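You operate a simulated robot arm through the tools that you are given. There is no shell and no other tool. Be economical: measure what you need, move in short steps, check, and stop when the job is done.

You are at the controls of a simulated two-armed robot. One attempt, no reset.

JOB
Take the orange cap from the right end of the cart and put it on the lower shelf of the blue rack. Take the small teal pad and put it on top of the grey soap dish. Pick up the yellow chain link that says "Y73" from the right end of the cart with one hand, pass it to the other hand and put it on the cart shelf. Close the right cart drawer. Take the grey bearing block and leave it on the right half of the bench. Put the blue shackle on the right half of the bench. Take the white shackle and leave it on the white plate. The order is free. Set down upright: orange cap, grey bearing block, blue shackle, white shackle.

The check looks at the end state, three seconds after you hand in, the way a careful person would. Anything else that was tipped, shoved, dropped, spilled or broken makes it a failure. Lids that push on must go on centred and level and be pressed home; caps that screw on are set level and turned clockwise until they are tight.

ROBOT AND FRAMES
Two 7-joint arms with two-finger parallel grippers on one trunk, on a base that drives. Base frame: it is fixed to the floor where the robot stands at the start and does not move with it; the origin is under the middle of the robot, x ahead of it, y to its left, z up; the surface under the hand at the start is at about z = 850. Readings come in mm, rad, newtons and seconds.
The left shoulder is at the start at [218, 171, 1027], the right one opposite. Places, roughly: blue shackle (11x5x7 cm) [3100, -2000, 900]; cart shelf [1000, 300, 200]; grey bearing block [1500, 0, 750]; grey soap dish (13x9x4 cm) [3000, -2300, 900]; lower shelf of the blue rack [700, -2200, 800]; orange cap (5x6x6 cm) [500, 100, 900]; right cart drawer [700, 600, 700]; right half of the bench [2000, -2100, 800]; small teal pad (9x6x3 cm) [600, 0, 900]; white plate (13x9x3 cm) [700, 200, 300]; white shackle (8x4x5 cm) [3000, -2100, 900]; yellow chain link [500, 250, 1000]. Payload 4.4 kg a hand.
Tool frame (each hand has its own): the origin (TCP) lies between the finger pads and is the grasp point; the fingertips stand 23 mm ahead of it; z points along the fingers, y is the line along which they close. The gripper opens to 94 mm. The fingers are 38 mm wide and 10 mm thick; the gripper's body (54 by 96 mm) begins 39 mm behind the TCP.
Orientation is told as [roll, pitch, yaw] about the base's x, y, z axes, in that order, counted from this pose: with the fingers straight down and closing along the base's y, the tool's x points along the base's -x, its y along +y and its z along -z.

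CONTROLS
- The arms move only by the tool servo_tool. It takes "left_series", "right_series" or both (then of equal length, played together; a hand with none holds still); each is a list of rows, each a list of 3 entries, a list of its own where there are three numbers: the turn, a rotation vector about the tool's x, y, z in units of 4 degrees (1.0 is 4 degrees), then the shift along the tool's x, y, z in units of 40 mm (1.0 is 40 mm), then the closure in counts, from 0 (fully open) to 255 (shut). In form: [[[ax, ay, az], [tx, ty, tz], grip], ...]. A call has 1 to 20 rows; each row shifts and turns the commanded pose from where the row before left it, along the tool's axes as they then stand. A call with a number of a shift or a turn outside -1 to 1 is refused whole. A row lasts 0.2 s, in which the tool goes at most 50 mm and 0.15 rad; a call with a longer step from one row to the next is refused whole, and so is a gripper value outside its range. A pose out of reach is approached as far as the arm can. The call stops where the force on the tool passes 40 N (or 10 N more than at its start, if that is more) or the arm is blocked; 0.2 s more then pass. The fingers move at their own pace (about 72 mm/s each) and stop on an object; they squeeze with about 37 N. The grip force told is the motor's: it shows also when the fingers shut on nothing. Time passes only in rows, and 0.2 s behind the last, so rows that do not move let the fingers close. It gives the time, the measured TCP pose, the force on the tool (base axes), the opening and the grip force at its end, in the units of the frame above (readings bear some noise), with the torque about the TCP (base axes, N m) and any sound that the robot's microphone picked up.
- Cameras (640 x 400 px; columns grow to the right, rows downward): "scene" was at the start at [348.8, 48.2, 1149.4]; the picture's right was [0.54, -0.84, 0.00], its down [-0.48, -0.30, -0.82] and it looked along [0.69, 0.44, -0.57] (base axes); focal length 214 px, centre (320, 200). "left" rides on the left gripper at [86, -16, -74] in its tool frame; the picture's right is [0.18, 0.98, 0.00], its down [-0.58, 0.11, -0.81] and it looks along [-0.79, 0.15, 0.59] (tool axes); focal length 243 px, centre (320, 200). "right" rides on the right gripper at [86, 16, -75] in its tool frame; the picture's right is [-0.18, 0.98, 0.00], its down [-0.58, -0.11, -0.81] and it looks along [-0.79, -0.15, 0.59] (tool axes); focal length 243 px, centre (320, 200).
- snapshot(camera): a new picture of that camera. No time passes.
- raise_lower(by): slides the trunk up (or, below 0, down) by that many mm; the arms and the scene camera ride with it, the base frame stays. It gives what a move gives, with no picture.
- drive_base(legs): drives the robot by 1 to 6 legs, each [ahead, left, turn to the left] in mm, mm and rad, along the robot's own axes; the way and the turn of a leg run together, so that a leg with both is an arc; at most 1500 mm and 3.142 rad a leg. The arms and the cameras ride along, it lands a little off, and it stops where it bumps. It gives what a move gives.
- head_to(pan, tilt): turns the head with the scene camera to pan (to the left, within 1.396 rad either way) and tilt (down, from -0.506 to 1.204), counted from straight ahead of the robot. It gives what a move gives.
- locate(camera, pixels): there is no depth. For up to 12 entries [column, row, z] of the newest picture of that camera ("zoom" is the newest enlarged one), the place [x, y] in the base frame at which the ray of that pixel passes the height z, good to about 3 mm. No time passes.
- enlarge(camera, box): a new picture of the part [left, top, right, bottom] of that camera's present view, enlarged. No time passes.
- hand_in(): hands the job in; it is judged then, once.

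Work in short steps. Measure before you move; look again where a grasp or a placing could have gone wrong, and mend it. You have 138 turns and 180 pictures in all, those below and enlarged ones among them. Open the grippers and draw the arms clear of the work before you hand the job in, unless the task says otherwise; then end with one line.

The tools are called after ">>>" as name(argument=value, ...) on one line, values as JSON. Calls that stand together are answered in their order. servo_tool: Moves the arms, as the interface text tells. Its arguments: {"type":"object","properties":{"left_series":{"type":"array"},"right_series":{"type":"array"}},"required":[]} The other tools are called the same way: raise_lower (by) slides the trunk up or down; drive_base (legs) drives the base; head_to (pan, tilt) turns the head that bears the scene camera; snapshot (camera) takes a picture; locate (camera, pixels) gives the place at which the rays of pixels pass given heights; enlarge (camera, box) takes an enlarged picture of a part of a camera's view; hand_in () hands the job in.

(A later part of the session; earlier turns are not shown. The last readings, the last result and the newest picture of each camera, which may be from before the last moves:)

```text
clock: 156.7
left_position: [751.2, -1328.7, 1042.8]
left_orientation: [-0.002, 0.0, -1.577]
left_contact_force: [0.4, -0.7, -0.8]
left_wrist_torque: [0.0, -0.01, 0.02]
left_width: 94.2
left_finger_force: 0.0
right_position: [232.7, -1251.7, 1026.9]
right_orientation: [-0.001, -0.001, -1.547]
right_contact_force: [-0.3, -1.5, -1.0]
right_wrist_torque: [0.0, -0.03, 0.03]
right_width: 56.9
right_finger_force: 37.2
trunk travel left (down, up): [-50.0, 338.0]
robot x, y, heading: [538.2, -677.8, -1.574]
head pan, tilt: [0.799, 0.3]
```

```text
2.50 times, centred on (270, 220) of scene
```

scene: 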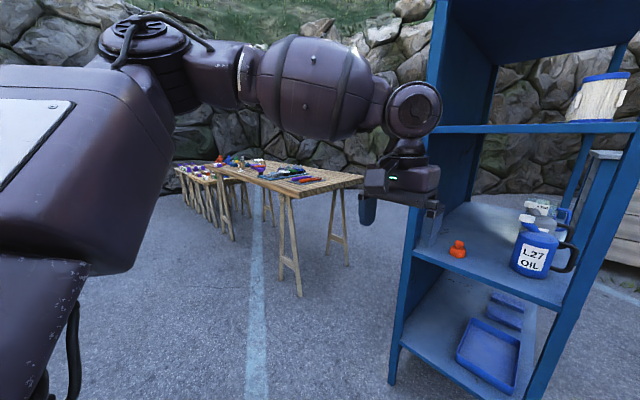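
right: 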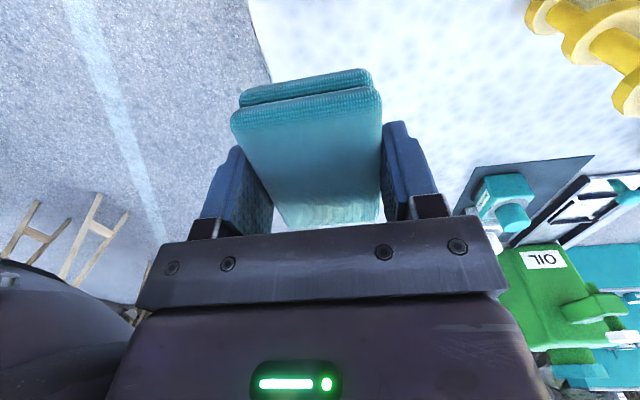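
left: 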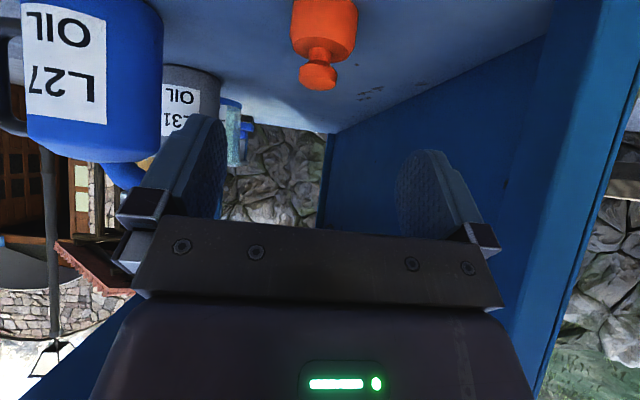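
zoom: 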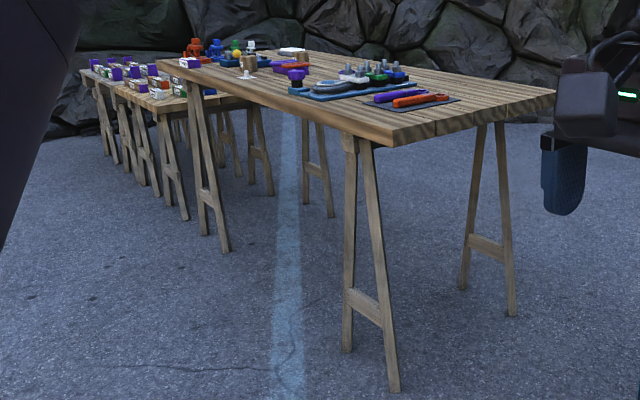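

Bench: x ≈1560–3150, front edge y ≈−1780. I drive along it to its left part where dish and shackles should be.

>>> drive_base(legs=[[0, 1500, 0], [0, 850, 0], [250, 0, 0]])

>>> head_to(pan=0.0, tilt=0.5)

>>> snapshot(camera="scene")

```text
clock: 178.5
left_position: [3037.3, -1620.6, 1042.7]
left_orientation: [-0.001, 0.0, -1.601]
left_contact_force: [0.5, 0.2, 0.6]
left_wrist_torque: [0.01, 0.0, 0.0]
left_width: 93.9
left_finger_force: 0.1
right_position: [2522.1, -1534.4, 1027.5]
right_orientation: [-0.001, -0.001, -1.569]
right_contact_force: [0.6, -0.1, -1.8]
right_wrist_torque: [0.04, 0.04, 0.01]
right_width: 57.3
right_finger_force: 37.0
trunk travel left (down, up): [-50.0, 338.0]
robot x, y, heading: [2841.2, -965.5, -1.596]
head pan, tilt: [0.799, 0.3]
```

```text
clock: 179.7
left_position: [3038.4, -1621.5, 1042.2]
left_orientation: [-0.002, 0.001, -1.6]
left_contact_force: [0.2, -0.4, 0.5]
left_wrist_torque: [-0.03, 0.0, 0.01]
left_width: 93.8
left_finger_force: 0.1
right_position: [2522.0, -1533.0, 1026.2]
right_orientation: [0.0, -0.001, -1.569]
right_contact_force: [0.6, 0.2, -1.2]
right_wrist_torque: [0.01, 0.03, -0.01]
right_width: 57.1
right_finger_force: 36.6
trunk travel left (down, up): [-50.0, 338.0]
robot x, y, heading: [2843.7, -963.3, -1.595]
head pan, tilt: [0.0, 0.499]
```

```text
95 pictures are left
```

scene: 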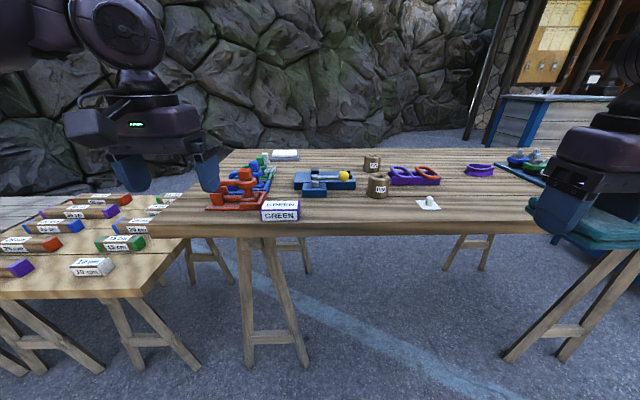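

>>> enlarge(camera="scene", box=[190, 130, 390, 240])

>>> enlarge(camera="scene", box=[340, 130, 580, 240])

```text
3.20 times, centred on (290, 185) of scene
```

zoom: 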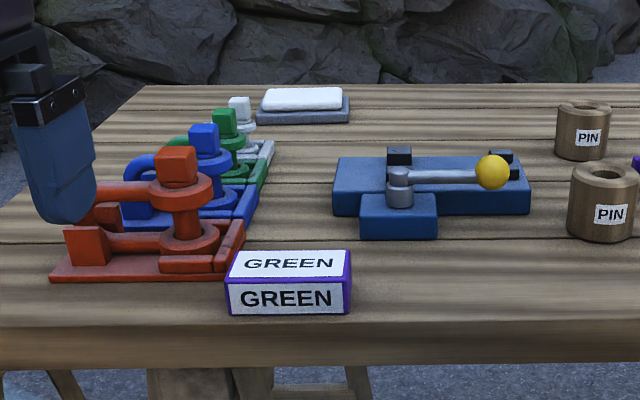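

```text
2.67 times, centred on (460, 185) of scene
```

zoom: 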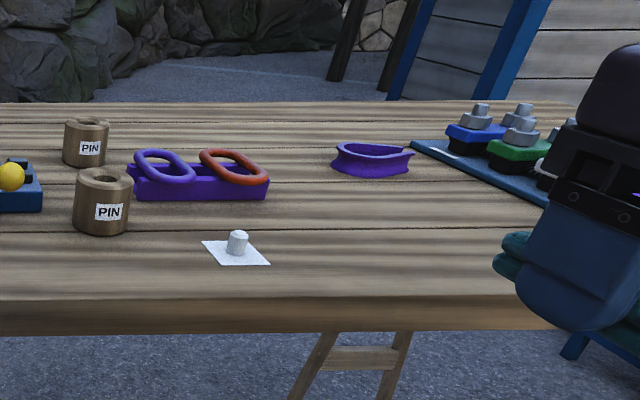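

The bench holds a row of shackles (red, blue, green, white) at left, and a grey dish with a white block behind (285,155). I move closer.

>>> drive_base(legs=[[330, 60, 0.025]])

>>> head_to(pan=0.15, tilt=0.75)

>>> snapshot(camera="scene")

>>> snapshot(camera="left")

```text
clock: 181.9
left_position: [3108.9, -1952.1, 1041.2]
left_orientation: [-0.002, -0.001, -1.58]
left_contact_force: [-1.0, -0.3, -0.1]
left_wrist_torque: [0.03, 0.01, 0.0]
left_width: 94.0
left_finger_force: 0.1
right_position: [2591.0, -1877.4, 1028.3]
right_orientation: [0.0, -0.001, -1.547]
right_contact_force: [0.4, -1.1, -1.6]
right_wrist_torque: [-0.02, 0.0, -0.02]
right_width: 57.4
right_finger_force: 37.3
trunk travel left (down, up): [-50.0, 338.0]
robot x, y, heading: [2896.0, -1303.4, -1.567]
head pan, tilt: [0.0, 0.499]
```

```text
clock: 182.7
left_position: [3109.3, -1952.8, 1042.8]
left_orientation: [-0.001, 0.001, -1.58]
left_contact_force: [0.5, 0.4, -0.4]
left_wrist_torque: [-0.03, -0.02, -0.01]
left_width: 93.9
left_finger_force: 0.1
right_position: [2589.8, -1877.5, 1027.3]
right_orientation: [-0.001, -0.003, -1.546]
right_contact_force: [-0.3, 0.1, -0.2]
right_wrist_torque: [0.01, -0.01, 0.03]
right_width: 57.2
right_finger_force: 37.3
trunk travel left (down, up): [-50.0, 338.0]
robot x, y, heading: [2895.3, -1304.1, -1.572]
head pan, tilt: [0.15, 0.75]
```

```text
92 pictures are left
```

scene: 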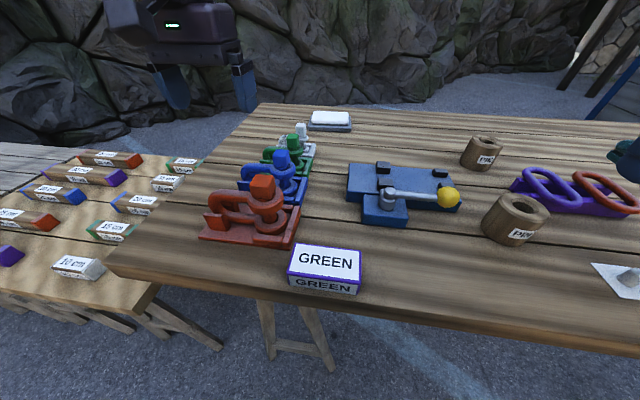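

```text
91 pictures are left
```

left: 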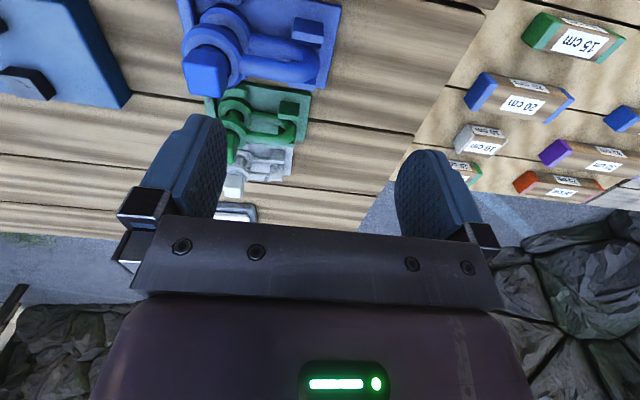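

>>> enlarge(camera="scene", box=[190, 95, 370, 255])

>>> enlarge(camera="left", box=[170, 0, 370, 220])

```text
2.50 times, centred on (280, 175) of scene
```

zoom: 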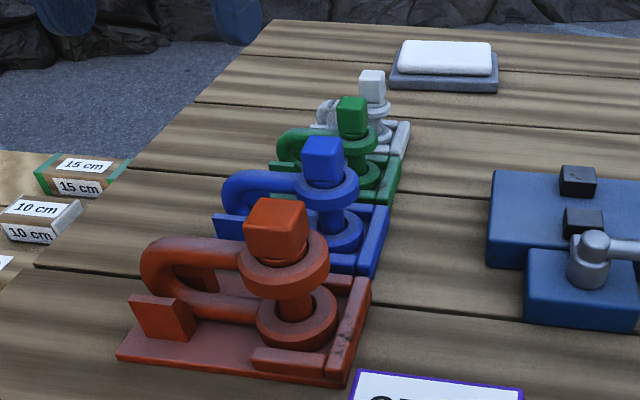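

```text
1.82 times, centred on (270, 110) of left
```

zoom: 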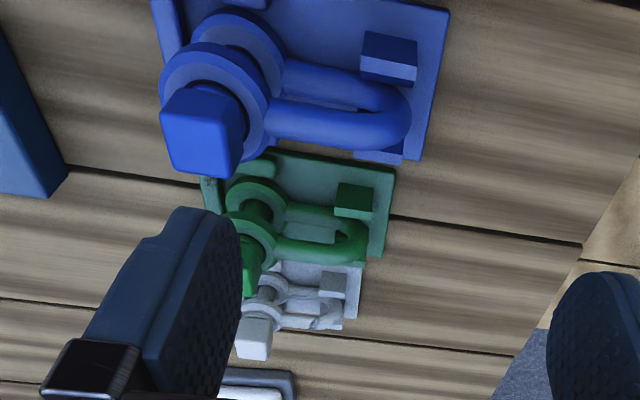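

Each shackle stands in a nest of its colour with its pin upright (square head on top). I triangulate the blue head top, and measure trays and dish.

>>> locate(camera="scene", pixels=[[281.6, 151.4, 850], [281.6, 151.4, 900], [302, 133, 850], [311, 121, 830], [352, 122, 830], [348, 113, 830], [316, 111, 830], [311, 129, 800], [351, 131, 800], [253, 178, 900], [299, 203, 800]])

>>> locate(camera="left", pixels=[[205.7, 81, 850], [205.7, 81, 900], [235, 185, 850], [235, 185, 880], [324, 84, 780], [324, 84, 800], [324, 84, 820], [290, 178, 800]])

```text
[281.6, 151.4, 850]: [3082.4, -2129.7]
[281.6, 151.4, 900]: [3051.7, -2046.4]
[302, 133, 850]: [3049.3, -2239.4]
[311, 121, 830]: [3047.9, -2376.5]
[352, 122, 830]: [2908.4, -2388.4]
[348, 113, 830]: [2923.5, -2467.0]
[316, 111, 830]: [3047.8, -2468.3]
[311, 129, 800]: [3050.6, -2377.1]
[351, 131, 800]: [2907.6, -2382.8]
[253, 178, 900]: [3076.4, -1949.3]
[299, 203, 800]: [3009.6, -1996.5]
```

```text
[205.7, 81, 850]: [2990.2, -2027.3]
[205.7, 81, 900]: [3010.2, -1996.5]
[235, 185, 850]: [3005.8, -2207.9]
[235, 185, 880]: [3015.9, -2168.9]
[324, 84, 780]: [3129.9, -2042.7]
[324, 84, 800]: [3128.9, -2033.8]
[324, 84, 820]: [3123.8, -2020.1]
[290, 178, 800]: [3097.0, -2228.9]
```

Triangulation gives the blue head top at about z 947, so the bench top is near z 865. I raise and retract the left hand for a second look from a different place.

>>> servo_tool(left_series=[[[0, 0, 0], [0.5, -0.6, -0.4], 0], [[0, 0, 0], [0.5, -0.6, -0.4], 0], [[0, 0, 0], [0.5, -0.6, -0.4], 0], [[0, 0, 0], [0.5, -0.6, -0.4], 0]])

>>> snapshot(camera="left")

>>> enlarge(camera="left", box=[230, 20, 430, 210])

>>> enlarge(camera="scene", box=[220, 95, 370, 215])

```text
clock: 183.7
left_position: [3014.3, -1871.5, 1107.0]
left_orientation: [-0.002, 0.0, -1.579]
left_contact_force: [-0.6, 0.1, -0.2]
left_wrist_torque: [-0.02, 0.01, -0.02]
left_width: 94.1
left_finger_force: 0.0
right_position: [2590.4, -1877.7, 1027.8]
right_orientation: [0.0, -0.003, -1.546]
right_contact_force: [0.2, 0.0, -1.3]
right_wrist_torque: [-0.01, -0.02, -0.01]
right_width: 57.1
right_finger_force: 36.8
trunk travel left (down, up): [-50.0, 338.0]
robot x, y, heading: [2900.6, -1298.6, -1.566]
head pan, tilt: [0.15, 0.75]
```

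```text
88 pictures are left
```

left: 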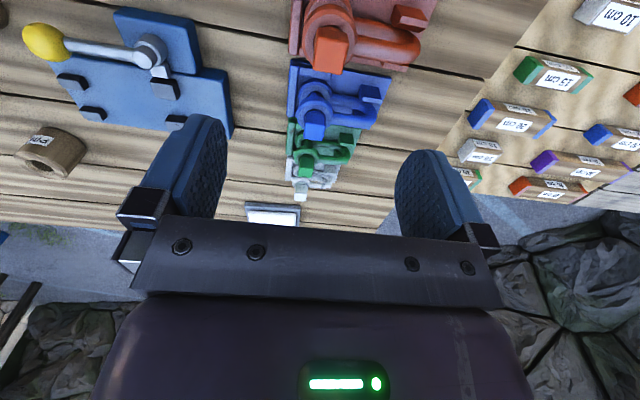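

```text
2.11 times, centred on (330, 115) of left
```

zoom: 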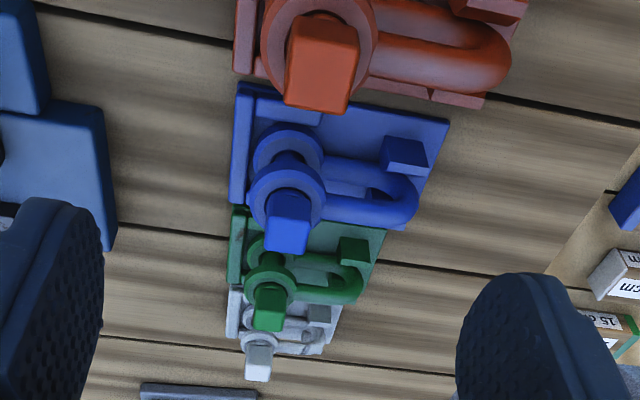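

```text
3.33 times, centred on (295, 155) of scene
```

zoom: 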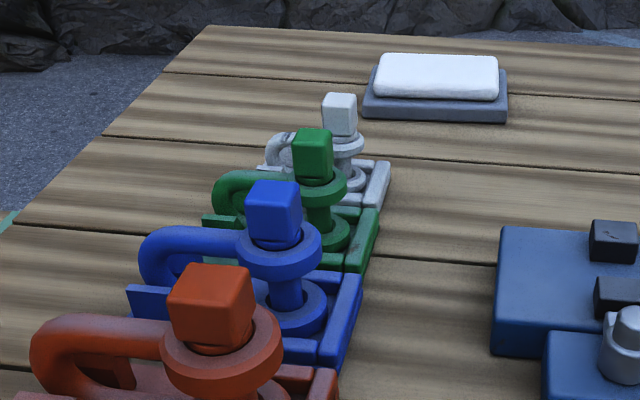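

>>> locate(camera="scene", pixels=[[280.6, 150.5, 900], [280.6, 150.5, 950], [301, 123.8, 900], [301, 123.8, 930], [330, 117.5, 880], [330, 117.5, 910], [311, 122.5, 910], [348.5, 124, 910]])

>>> locate(camera="left", pixels=[[314.4, 132, 900], [314.4, 132, 950], [300.6, 195.6, 900], [300.6, 195.6, 930], [247, 205, 900], [300, 208, 900], [272, 213, 900], [291, 59, 870], [383, 70, 870]])

```text
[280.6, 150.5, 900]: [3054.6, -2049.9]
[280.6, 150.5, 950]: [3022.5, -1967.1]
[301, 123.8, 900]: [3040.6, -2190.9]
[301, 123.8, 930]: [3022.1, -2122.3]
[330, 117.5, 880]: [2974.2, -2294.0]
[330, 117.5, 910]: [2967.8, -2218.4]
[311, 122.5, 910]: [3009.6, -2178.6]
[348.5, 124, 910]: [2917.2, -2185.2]
```

```text
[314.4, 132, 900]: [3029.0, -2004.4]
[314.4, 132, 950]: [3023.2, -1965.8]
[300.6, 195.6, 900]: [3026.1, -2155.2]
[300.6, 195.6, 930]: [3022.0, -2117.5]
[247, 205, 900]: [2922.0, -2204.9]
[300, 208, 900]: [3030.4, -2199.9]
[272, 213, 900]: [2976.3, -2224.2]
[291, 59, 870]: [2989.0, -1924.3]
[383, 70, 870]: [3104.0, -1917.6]
```

Blue head top ≈(3022,−1966,950), white head top ≈(3020,−2111,934). I zoom on the dish in the left view for its exact place.

>>> enlarge(camera="left", box=[225, 180, 325, 240])

>>> enlarge(camera="scene", box=[295, 100, 365, 140])

```text
6.40 times, centred on (275, 210) of left
```

zoom: 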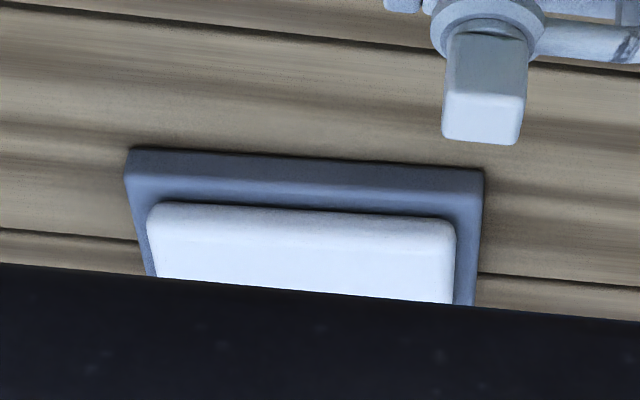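

```text
9.14 times, centred on (330, 120) of scene
```

zoom: 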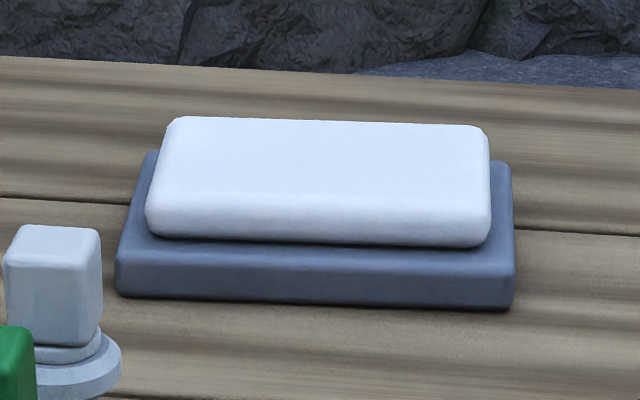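

>>> locate(camera="left", pixels=[[245, 202.2, 860], [300.3, 205.3, 860], [245, 202.2, 880], [300.3, 205.3, 880]])

>>> locate(camera="scene", pixels=[[307.8, 130.1, 860], [351.3, 131.8, 860], [307.8, 130.1, 880], [351.3, 131.8, 880], [314.1, 111, 905], [348.1, 112, 905], [311.4, 120.5, 905], [348.6, 121.3, 905]])

```text
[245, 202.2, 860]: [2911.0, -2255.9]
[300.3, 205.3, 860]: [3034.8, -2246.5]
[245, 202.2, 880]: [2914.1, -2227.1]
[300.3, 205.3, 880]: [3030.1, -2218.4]
```

```text
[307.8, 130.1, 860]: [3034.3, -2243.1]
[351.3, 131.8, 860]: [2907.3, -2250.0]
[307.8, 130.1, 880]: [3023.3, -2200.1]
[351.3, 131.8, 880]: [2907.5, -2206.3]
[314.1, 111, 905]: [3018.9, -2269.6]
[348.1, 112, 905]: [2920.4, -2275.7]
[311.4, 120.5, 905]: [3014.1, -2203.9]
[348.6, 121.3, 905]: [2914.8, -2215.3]
```

Dish: x 2908–3034, front y≈−2248, center ≈(2971,−2290), top z≈886–898; bench z≈859. I drive closer and to the left so the right hand can reach it.

>>> drive_base(legs=[[0, 200, 0], [110, 0, 0]])

>>> head_to(pan=-0.1, tilt=0.75)

>>> snapshot(camera="scene")

```text
clock: 186.8
left_position: [3213.3, -1982.6, 1106.6]
left_orientation: [-0.004, 0.0, -1.575]
left_contact_force: [0.1, -0.7, -1.1]
left_wrist_torque: [0.02, 0.01, 0.0]
left_width: 94.1
left_finger_force: 0.1
right_position: [2788.1, -1987.6, 1028.0]
right_orientation: [0.0, 0.0, -1.544]
right_contact_force: [-0.2, 0.0, -1.4]
right_wrist_torque: [0.01, 0.0, 0.04]
right_width: 57.5
right_finger_force: 37.1
trunk travel left (down, up): [-50.0, 338.0]
robot x, y, heading: [3097.7, -1414.3, -1.571]
head pan, tilt: [0.15, 0.75]
```

```text
clock: 187.6
left_position: [3213.3, -1982.4, 1106.6]
left_orientation: [-0.002, 0.0, -1.577]
left_contact_force: [-0.3, 0.4, 0.6]
left_wrist_torque: [-0.03, 0.02, -0.02]
left_width: 94.0
left_finger_force: 0.0
right_position: [2789.1, -1987.9, 1027.5]
right_orientation: [0.002, -0.002, -1.544]
right_contact_force: [0.1, -0.2, 0.5]
right_wrist_torque: [0.01, 0.0, 0.0]
right_width: 57.3
right_finger_force: 37.2
trunk travel left (down, up): [-50.0, 338.0]
robot x, y, heading: [3096.1, -1409.6, -1.57]
head pan, tilt: [-0.099, 0.75]
```

```text
83 pictures are left
```

scene: 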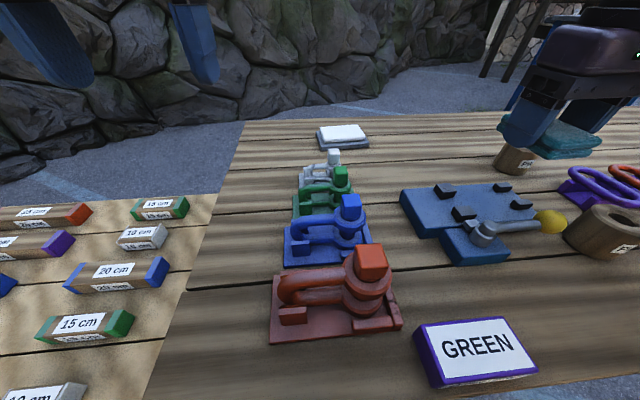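

I carry the pad over the dish at safe height.

>>> servo_tool(right_series=[[[0, 0, 0], [-0.852, 0.482, 0], 255], [[0, 0, 0], [-0.852, 0.482, 0], 255], [[0, 0, 0], [-0.852, 0.482, 0], 255], [[0, 0, 0], [-0.852, 0.482, 0], 255], [[0, 0, 0], [-0.852, 0.482, 0], 255], [[0, 0, 0], [-0.852, 0.482, 0], 255], [[0, 0, 0], [-0.852, 0.482, 0], 255], [[0, 0, 0], [-0.852, 0.482, 0], 255], [[0, 0, 0], [-0.852, 0.482, 0], 255]])

>>> snapshot(camera="right")

>>> enlarge(camera="scene", box=[270, 70, 430, 190])

```text
clock: 189.6
left_position: [3214.1, -1982.7, 1107.2]
left_orientation: [-0.004, -0.001, -1.575]
left_contact_force: [0.3, 0.0, 0.0]
left_wrist_torque: [-0.02, 0.0, -0.02]
left_width: 94.1
left_finger_force: 0.0
right_position: [2972.4, -2289.7, 1025.6]
right_orientation: [-0.002, -0.002, -1.544]
right_contact_force: [-0.3, 0.5, -1.1]
right_wrist_torque: [0.0, 0.0, 0.04]
right_width: 57.2
right_finger_force: 36.9
trunk travel left (down, up): [-50.0, 338.0]
robot x, y, heading: [3093.0, -1406.2, -1.568]
head pan, tilt: [-0.099, 0.75]
```

```text
82 pictures are left
```

right: 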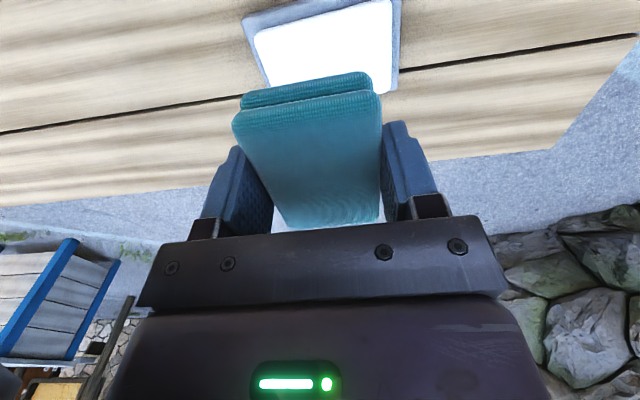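

```text
3.33 times, centred on (350, 130) of scene
```

zoom: 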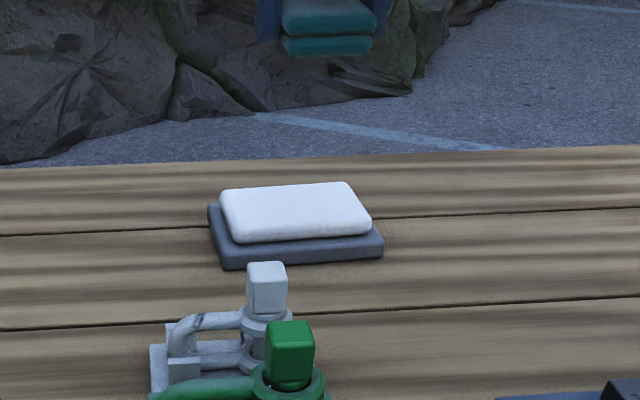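

>>> locate(camera="right", pixels=[[244, 18, 875], [263, 76, 875], [403, 5, 875], [396, 95, 875], [256, 36, 890], [345, 2, 890]])

>>> locate(camera="scene", pixels=[[317.3, 144.8, 860], [368, 143.8, 860], [316.5, 132, 890], [351.5, 124.8, 890], [361.5, 136, 890], [319.5, 142.5, 890]])

```text
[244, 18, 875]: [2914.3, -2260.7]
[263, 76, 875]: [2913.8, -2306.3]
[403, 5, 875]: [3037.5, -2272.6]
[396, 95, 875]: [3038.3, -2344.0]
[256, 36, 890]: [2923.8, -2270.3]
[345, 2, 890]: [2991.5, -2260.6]
```

```text
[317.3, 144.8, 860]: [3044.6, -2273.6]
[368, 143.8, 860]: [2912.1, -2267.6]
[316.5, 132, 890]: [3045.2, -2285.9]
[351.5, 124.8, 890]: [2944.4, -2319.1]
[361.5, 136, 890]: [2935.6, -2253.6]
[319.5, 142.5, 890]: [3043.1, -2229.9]
```

Dish center ≈(2976,−2303). I correct by 4/−14 mm and lower to about 10 mm above the soap.

>>> servo_tool(right_series=[[[0, 0, 0], [-0.36, 0.1, 0], 255], [[0, 0, 0], [0, 0, 0.8], 255], [[0, 0, 0], [0, 0, 0.8], 255], [[0, 0, 0], [0, 0, 0.7], 255], [[0, 0, 0], [0, 0, 0], 255]])

>>> enlarge(camera="scene", box=[270, 70, 430, 190])

```text
clock: 190.8
left_position: [3214.7, -1982.2, 1106.7]
left_orientation: [-0.003, -0.001, -1.575]
left_contact_force: [-0.8, 0.0, -0.6]
left_wrist_torque: [-0.02, 0.0, 0.0]
left_width: 94.1
left_finger_force: 0.1
right_position: [2974.7, -2306.1, 938.5]
right_orientation: [0.001, -0.003, -1.543]
right_contact_force: [-0.2, -0.5, -1.1]
right_wrist_torque: [0.01, -0.01, -0.01]
right_width: 57.2
right_finger_force: 36.6
trunk travel left (down, up): [-50.0, 338.0]
robot x, y, heading: [3097.8, -1407.8, -1.566]
head pan, tilt: [-0.099, 0.75]
```

```text
3.33 times, centred on (350, 130) of scene
```

zoom: 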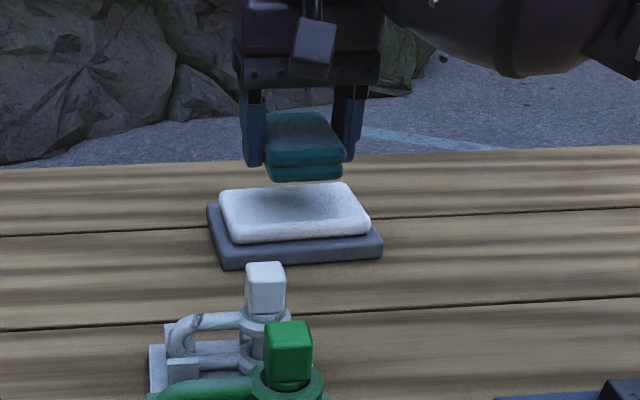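

The pad hovers over the soap, in line. I lower further in small steps.

>>> servo_tool(right_series=[[[0, 0, 0], [0, 0, 0.15], 255], [[0, 0, 0], [0, 0, 0.1], 255], [[0, 0, 0], [0, 0, 0.08], 255], [[0, 0, 0], [0, 0, 0.08], 255], [[0, 0, 0], [0, 0, 0], 255]])

>>> enlarge(camera="scene", box=[290, 80, 400, 170])

```text
clock: 192.0
left_position: [3213.3, -1982.5, 1106.9]
left_orientation: [-0.001, 0.0, -1.576]
left_contact_force: [-0.1, 0.5, 0.5]
left_wrist_torque: [-0.03, 0.01, 0.01]
left_width: 94.3
left_finger_force: 0.1
right_position: [2974.5, -2304.6, 921.4]
right_orientation: [0.0, 0.0, -1.544]
right_contact_force: [0.1, 0.1, -1.5]
right_wrist_torque: [-0.02, -0.02, -0.03]
right_width: 57.1
right_finger_force: 36.9
trunk travel left (down, up): [-50.0, 338.0]
robot x, y, heading: [3094.3, -1413.1, -1.567]
head pan, tilt: [-0.099, 0.75]
```

```text
4.44 times, centred on (345, 125) of scene
```

zoom: 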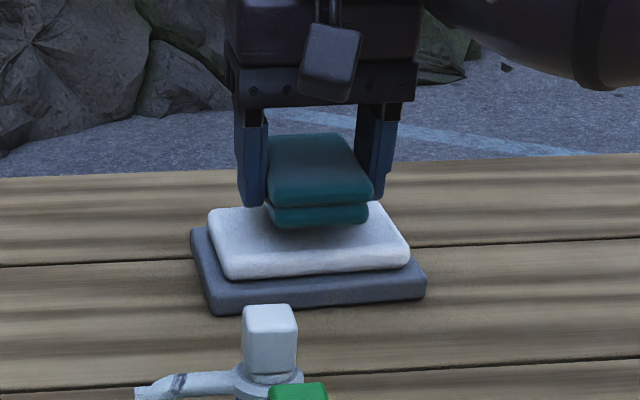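

The pad is about 20 mm too far back relative to the soap. I bring it 20 mm nearer and lower on.

>>> servo_tool(right_series=[[[0, 0, 0], [0.5, 0, 0], 255], [[0, 0, 0], [0, 0, 0.08], 255], [[0, 0, 0], [0, 0, 0.08], 255], [[0, 0, 0], [0, 0, 0], 255]])

>>> enlarge(camera="scene", box=[290, 80, 400, 170])

>>> snapshot(camera="right")

```text
clock: 193.0
left_position: [3214.0, -1982.1, 1107.0]
left_orientation: [-0.002, 0.0, -1.576]
left_contact_force: [0.0, -0.1, 0.4]
left_wrist_torque: [0.01, -0.02, -0.01]
left_width: 93.8
left_finger_force: 0.1
right_position: [2973.7, -2285.0, 913.1]
right_orientation: [0.0, -0.001, -1.544]
right_contact_force: [0.2, 0.6, -0.1]
right_wrist_torque: [-0.03, -0.02, -0.01]
right_width: 57.2
right_finger_force: 37.3
trunk travel left (down, up): [-50.0, 338.0]
robot x, y, heading: [3097.3, -1410.7, -1.575]
head pan, tilt: [-0.099, 0.75]
```

```text
4.44 times, centred on (345, 125) of scene
```

zoom: 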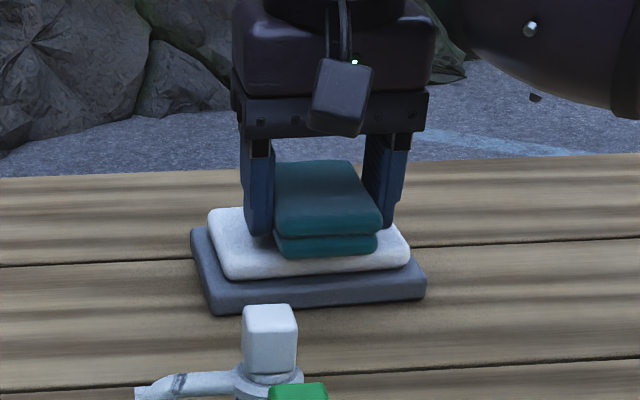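

```text
77 pictures are left
```

right: 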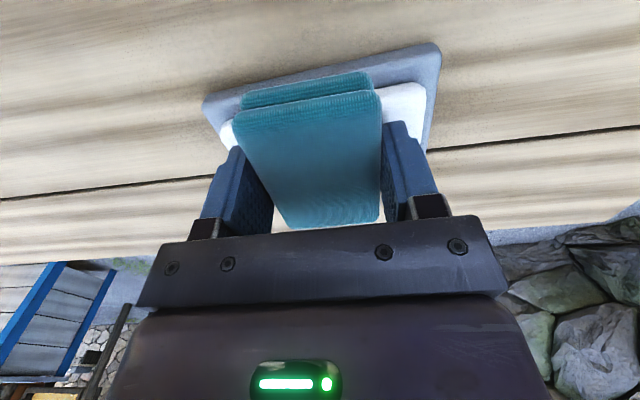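

Now well aligned, just above the soap. I lower the last millimetres.

>>> servo_tool(right_series=[[[0, 0, 0], [0, 0, 0.08], 255], [[0, 0, 0], [0, 0, 0.08], 255], [[0, 0, 0], [0, 0, 0.06], 255], [[0, 0, 0], [0, 0, 0], 255]])

>>> enlarge(camera="scene", box=[290, 80, 400, 170])

```text
clock: 194.0
left_position: [3214.2, -1982.7, 1107.0]
left_orientation: [-0.003, -0.001, -1.577]
left_contact_force: [-0.4, 0.2, -0.2]
left_wrist_torque: [-0.04, -0.01, 0.02]
left_width: 94.0
left_finger_force: 0.1
right_position: [2975.3, -2285.8, 905.9]
right_orientation: [0.0, -0.003, -1.544]
right_contact_force: [-0.8, -3.2, 8.2]
right_wrist_torque: [-0.16, 0.26, 0.04]
right_width: 57.5
right_finger_force: 36.2
trunk travel left (down, up): [-50.0, 338.0]
robot x, y, heading: [3095.6, -1413.5, -1.57]
head pan, tilt: [-0.099, 0.75]
```

```text
4.44 times, centred on (345, 125) of scene
```

zoom: 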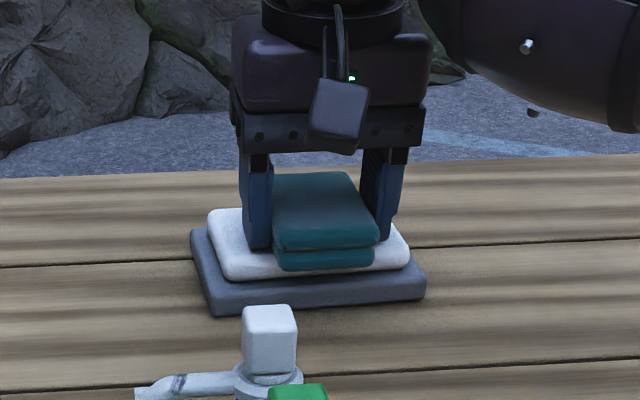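

Contact at 8 N. I open and lift straight up.

>>> servo_tool(right_series=[[[0, 0, 0], [0, 0, 0], 90], [[0, 0, 0], [0, 0, 0], 70], [[0, 0, 0], [0, 0, 0], 40], [[0, 0, 0], [0, 0, 0], 0], [[0, 0, 0], [0, 0, -0.3], 0], [[0, 0, 0], [0, 0, -0.8], 0], [[0, 0, 0], [0, 0, -0.9], 0], [[0, 0, 0], [0, 0, -0.9], 0], [[0, 0, 0], [0, 0, -0.9], 0], [[0, 0, 0], [0.9, -0.2, 0], 0], [[0, 0, 0], [0.9, -0.2, 0], 0]])

>>> snapshot(camera="scene")

>>> enlarge(camera="scene", box=[270, 100, 410, 270])

```text
clock: 196.4
left_position: [3213.6, -1981.5, 1107.0]
left_orientation: [-0.003, 0.0, -1.576]
left_contact_force: [0.5, -0.2, 0.7]
left_wrist_torque: [-0.01, -0.01, 0.0]
left_width: 94.3
left_finger_force: 0.0
right_position: [2955.0, -2207.2, 1056.7]
right_orientation: [0.001, -0.001, -1.545]
right_contact_force: [0.7, 0.5, -0.6]
right_wrist_torque: [-0.01, -0.02, -0.02]
right_width: 93.8
right_finger_force: 0.1
trunk travel left (down, up): [-50.0, 338.0]
robot x, y, heading: [3094.4, -1411.8, -1.566]
head pan, tilt: [-0.099, 0.75]
```

```text
75 pictures are left
```

scene: 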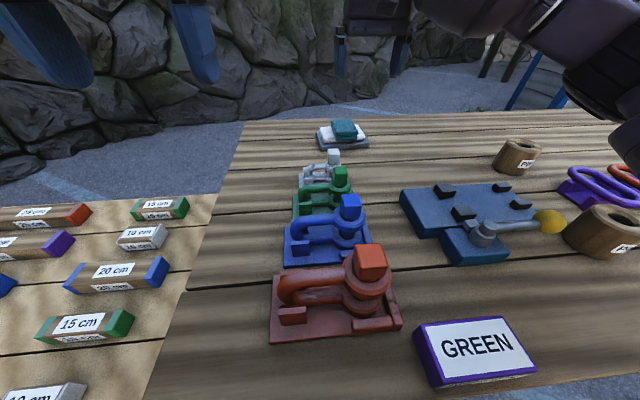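

```text
2.35 times, centred on (340, 185) of scene
```

zoom: 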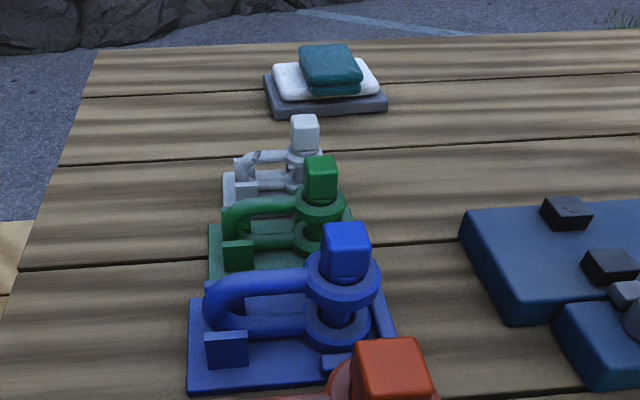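

The pad lies on the dish. Next the white shackle: I'll grip its square head with the right hand tilted 35° (as needed later under the cart). First move above it and tilt.

>>> servo_tool(right_series=[[[0, 0, 0], [0, 0, -0.7], 0], [[0, 0, 0], [0, 0, -0.7], 0], [[0, 0, 0], [0.835, 0.563, 0], 0], [[0, 0, 0], [0.835, 0.563, 0], 0], [[0, 0, 0], [0.835, 0.563, 0], 0], [[0, -1, 0], [0, 0, 0], 0], [[0, -1, 0], [0, 0, 0], 0], [[0, -1, 0], [0, 0, 0], 0], [[0, -1, 0], [0, 0, 0], 0], [[0, -1, 0], [0, 0, 0], 0], [[0, -1, 0], [0, 0, 0], 0], [[0, -1, 0], [0, 0, 0], 0], [[0, -1, 0], [0, 0, 0], 0], [[0, -0.75, 0], [0, 0, 0], 0]])

>>> snapshot(camera="right")

>>> snapshot(camera="scene")

```text
clock: 199.4
left_position: [3213.5, -1981.5, 1107.0]
left_orientation: [-0.001, -0.002, -1.578]
left_contact_force: [-0.4, 0.3, 0.6]
left_wrist_torque: [0.0, 0.06, 0.01]
left_width: 93.9
left_finger_force: 0.1
right_position: [3020.5, -2111.7, 1113.1]
right_orientation: [0.001, -0.613, -1.546]
right_contact_force: [-0.7, 0.2, -0.5]
right_wrist_torque: [0.01, -0.01, 0.0]
right_width: 94.2
right_finger_force: 0.1
trunk travel left (down, up): [-50.0, 338.0]
robot x, y, heading: [3096.8, -1408.8, -1.571]
head pan, tilt: [-0.099, 0.75]
```

```text
73 pictures are left
```

right: 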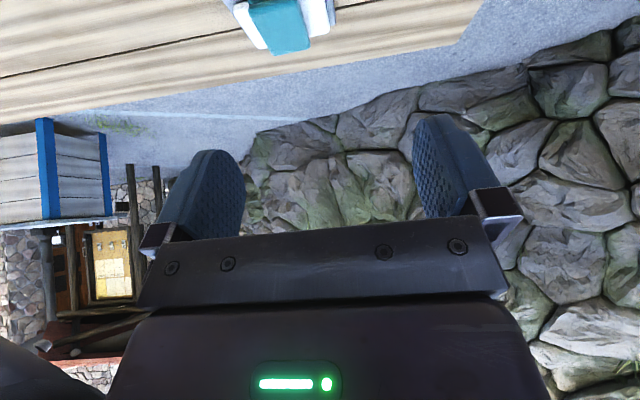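

```text
72 pictures are left
```

scene: 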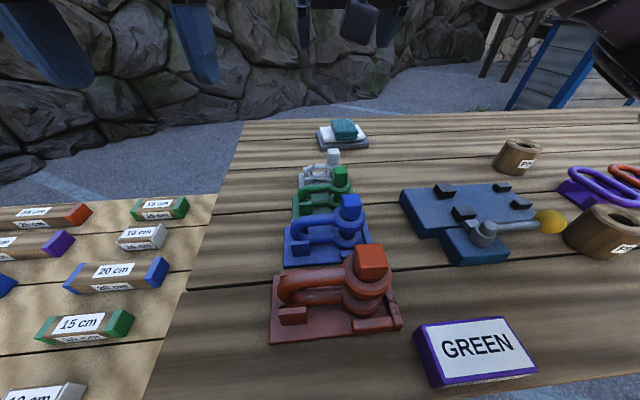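

The right camera would sit between the blue and green heads, so I take the blue one first. The right hand moves aside and the left comes above the blue head.

>>> servo_tool(right_series=[[[0, 0, 0], [0, -0.9, 0], 0], [[0, 0, 0], [0, -0.9, 0], 0], [[0, 0, 0], [0, -0.9, 0], 0], [[0, 0, 0], [0, -0.9, 0], 0], [[0, 0, 0], [0, -0.9, 0], 0], [[0, 0, 0], [0, -0.9, 0], 0], [[0, 0, 0], [0, 0, 0], 0], [[0, 0, 0], [0, 0, 0], 0], [[0, 0, 0], [0, 0, 0], 0], [[0, 0, 0], [0, 0, 0], 0], [[0, 0, 0], [0, 0, 0], 0], [[0, 0, 0], [0, 0, 0], 0], [[0, 0, 0], [0, 0, 0], 0]], left_series=[[[0, 0, 0], [0, 0, 0], 0], [[0, 0, 0], [0, 0, 0], 0], [[0, 0, 0], [0, 0, 0], 0], [[0, 0, 0], [0, 0, 0], 0], [[0, 0, 0], [0.057, -0.797, 0], 0], [[0, 0, 0], [0.057, -0.797, 0], 0], [[0, 0, 0], [0.057, -0.797, 0], 0], [[0, 0, 0], [0.057, -0.797, 0], 0], [[0, 0, 0], [0.057, -0.797, 0], 0], [[0, 0, 0], [0.057, -0.797, 0], 0], [[0, 0, 0], [0, 0, 0.9], 0], [[0, 0, 0], [0, 0, 0.9], 0], [[0, 0, 0], [0, 0, 0.2], 0]])

>>> snapshot(camera="left")

>>> snapshot(camera="scene")

```text
clock: 202.2
left_position: [3187.8, -1976.8, 1028.1]
left_orientation: [-0.004, -0.001, -1.578]
left_contact_force: [-0.3, 0.6, -0.5]
left_wrist_torque: [0.03, -0.03, 0.0]
left_width: 93.9
left_finger_force: 0.0
left hand out of reach, approached as far as the arm can: row 5, 6, 7, 8, 9, 10
right_position: [2805.1, -2115.3, 1112.1]
right_orientation: [0.001, -0.615, -1.543]
right_contact_force: [-0.9, 0.8, 0.7]
right_wrist_torque: [-0.01, 0.02, -0.02]
right_width: 93.8
right_finger_force: 0.0
trunk travel left (down, up): [-50.0, 338.0]
robot x, y, heading: [3094.5, -1407.5, -1.572]
head pan, tilt: [-0.099, 0.75]
```

```text
71 pictures are left
```

left: 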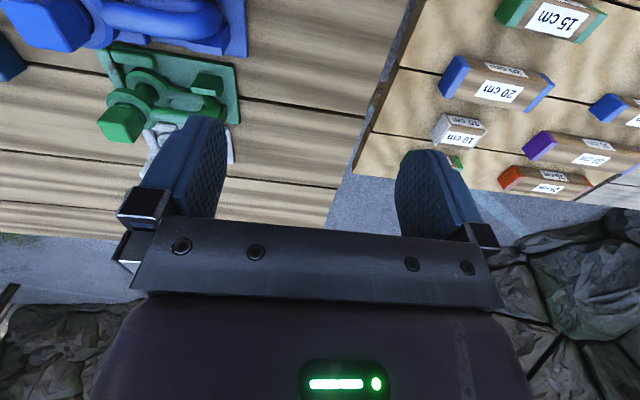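

```text
70 pictures are left
```

scene: 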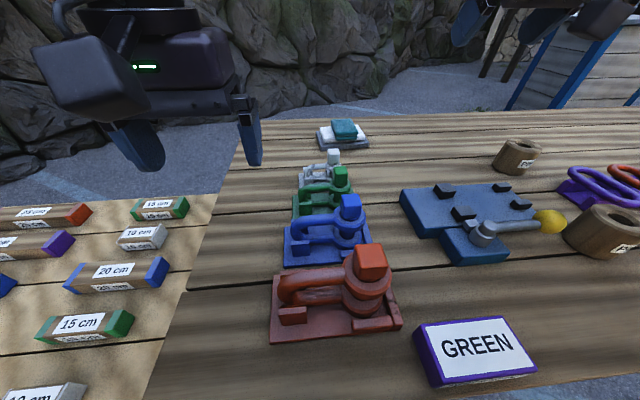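

The left hand cannot come further inward, so I shift the base 163 mm to the right.

>>> drive_base(legs=[[0, -163, 0]])

>>> snapshot(camera="left")

>>> snapshot(camera="scene")

```text
clock: 204.3
left_position: [3022.6, -1976.3, 1029.0]
left_orientation: [-0.001, 0.0, -1.576]
left_contact_force: [-0.1, 1.1, -0.2]
left_wrist_torque: [0.01, -0.02, 0.01]
left_width: 93.9
left_finger_force: 0.0
right_position: [2638.5, -2116.9, 1112.6]
right_orientation: [-0.002, -0.614, -1.545]
right_contact_force: [0.1, 0.1, -0.4]
right_wrist_torque: [0.03, 0.03, -0.01]
right_width: 94.2
right_finger_force: 0.2
trunk travel left (down, up): [-50.0, 338.0]
robot x, y, heading: [2931.2, -1409.5, -1.573]
head pan, tilt: [-0.099, 0.75]
```

```text
69 pictures are left
```

left: 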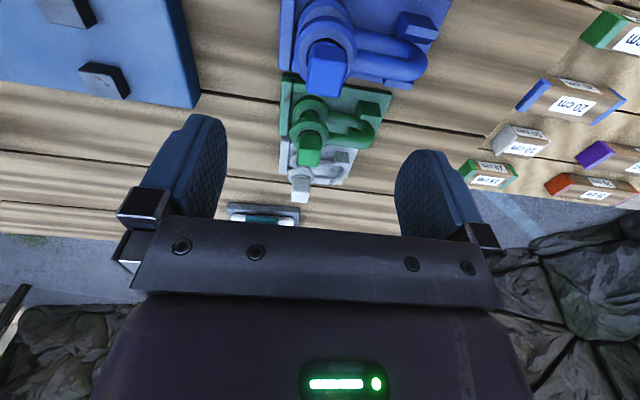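

```text
68 pictures are left
```

scene: 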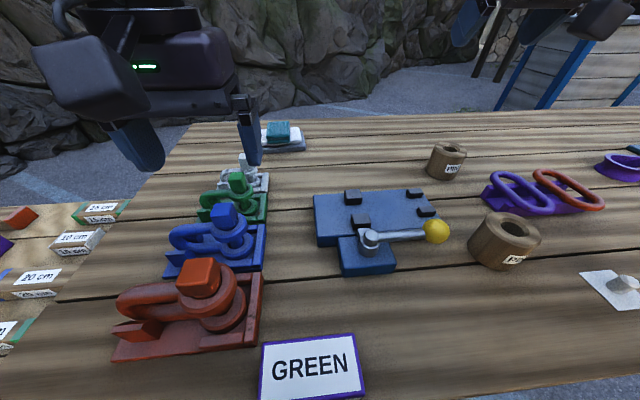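

>>> locate(camera="left", pixels=[[326, 80, 950], [309, 94, 950], [345, 95, 950], [311, 62, 950], [348, 62, 950]])

>>> locate(camera="scene", pixels=[[222, 207, 950], [210, 208, 950], [236, 206, 950]])

>>> enlarge(camera="left", box=[270, 0, 400, 110])

```text
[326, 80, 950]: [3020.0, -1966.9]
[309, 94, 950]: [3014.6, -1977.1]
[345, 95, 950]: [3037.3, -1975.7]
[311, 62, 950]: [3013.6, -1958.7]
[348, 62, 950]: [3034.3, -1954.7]
```

```text
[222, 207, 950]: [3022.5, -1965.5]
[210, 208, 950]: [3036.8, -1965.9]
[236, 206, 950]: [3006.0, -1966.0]
```

```text
3.64 times, centred on (335, 55) of left
```

zoom: 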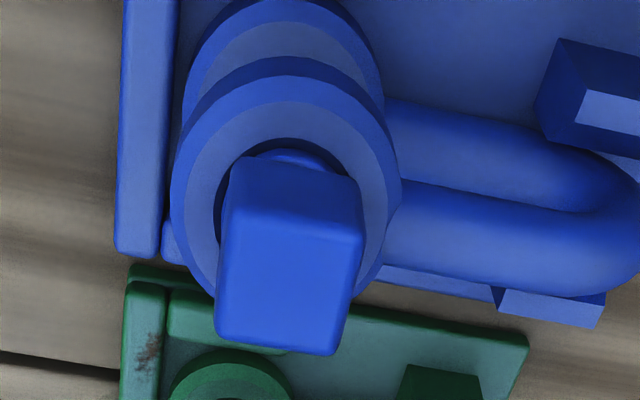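

Blue head center (3022,−1967), ~30 mm wide. I descend to z 947 and grip.

>>> servo_tool(left_series=[[[0, 0, 0], [0.23, 0, 0.5], 0], [[0, 0, 0], [0, 0, 0.8], 0], [[0, 0, 0], [0, 0, 0.75], 0], [[0, 0, 0], [0, 0, 0], 255], [[0, 0, 0], [0, 0, 0], 255], [[0, 0, 0], [0, 0, 0], 255], [[0, 0, 0], [0, 0, 0], 255], [[0, 0, 0], [0, 0, 0], 255]])

>>> snapshot(camera="left")

>>> enlarge(camera="scene", box=[130, 140, 290, 280])

```text
clock: 206.1
left_position: [3025.7, -1968.6, 944.3]
left_orientation: [-0.004, 0.0, -1.572]
left_contact_force: [3.1, -1.7, -0.7]
left_wrist_torque: [-0.08, -0.2, -0.02]
left_width: 24.5
left_finger_force: 37.0
right_position: [2639.5, -2117.0, 1112.3]
right_orientation: [0.0, -0.612, -1.545]
right_contact_force: [-0.7, 0.3, 0.1]
right_wrist_torque: [-0.04, 0.01, 0.0]
right_width: 93.9
right_finger_force: 0.0
trunk travel left (down, up): [-50.0, 338.0]
robot x, y, heading: [2926.7, -1410.9, -1.566]
head pan, tilt: [-0.099, 0.75]
```

```text
66 pictures are left
```

left: 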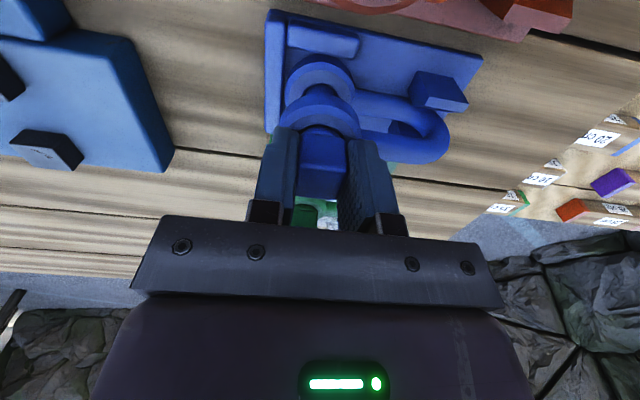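

```text
2.86 times, centred on (210, 210) of scene
```

zoom: 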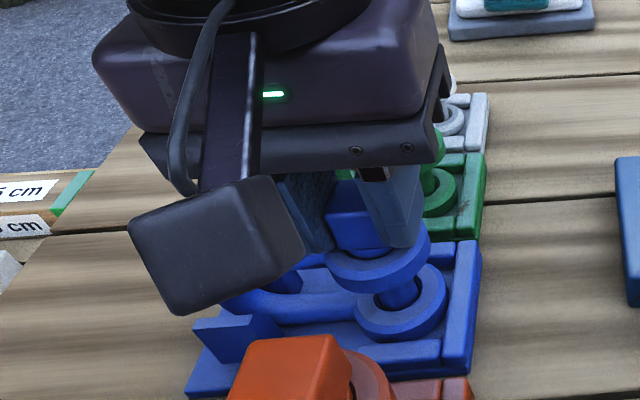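

Gripped (24.5 mm). I lift slowly and check that only the shackle comes.

>>> servo_tool(left_series=[[[0, 0, 0], [0, 0, -0.25], 255], [[0, 0, 0], [0, 0, -0.4], 255], [[0, 0, 0], [0, 0, -0.6], 255], [[0, 0, 0], [0, 0, -0.8], 255], [[0, 0, 0], [0, 0, -0.8], 255], [[0, 0, 0], [0, 0, -0.8], 255], [[0, 0, 0], [0, 0, 0], 255]])

>>> snapshot(camera="left")

>>> snapshot(camera="scene")

```text
clock: 207.7
left_position: [3023.4, -1969.7, 1088.6]
left_orientation: [-0.003, 0.001, -1.575]
left_contact_force: [0.9, -0.2, -5.7]
left_wrist_torque: [0.04, 0.15, -0.03]
left_width: 24.6
left_finger_force: 36.6
right_position: [2638.8, -2118.0, 1111.3]
right_orientation: [0.0, -0.613, -1.542]
right_contact_force: [-0.1, -0.4, -0.2]
right_wrist_torque: [-0.03, -0.03, -0.03]
right_width: 94.0
right_finger_force: 0.0
trunk travel left (down, up): [-50.0, 338.0]
robot x, y, heading: [2927.0, -1415.3, -1.568]
head pan, tilt: [-0.099, 0.75]
```

```text
64 pictures are left
```

left: 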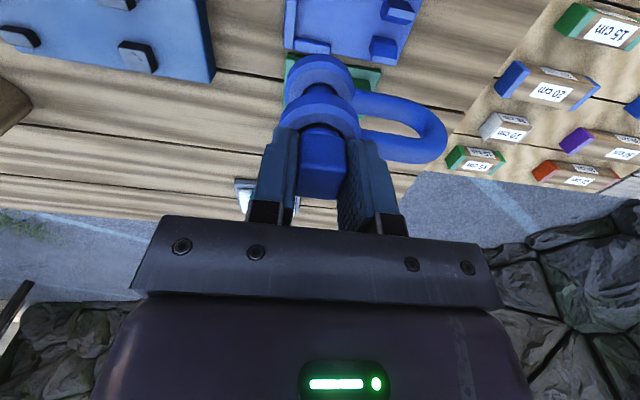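

```text
63 pictures are left
```

scene: 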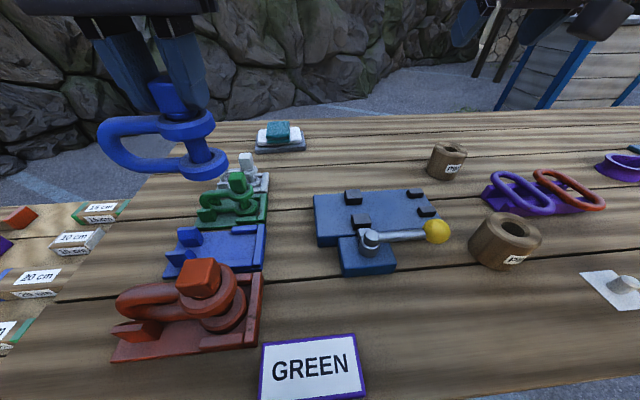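

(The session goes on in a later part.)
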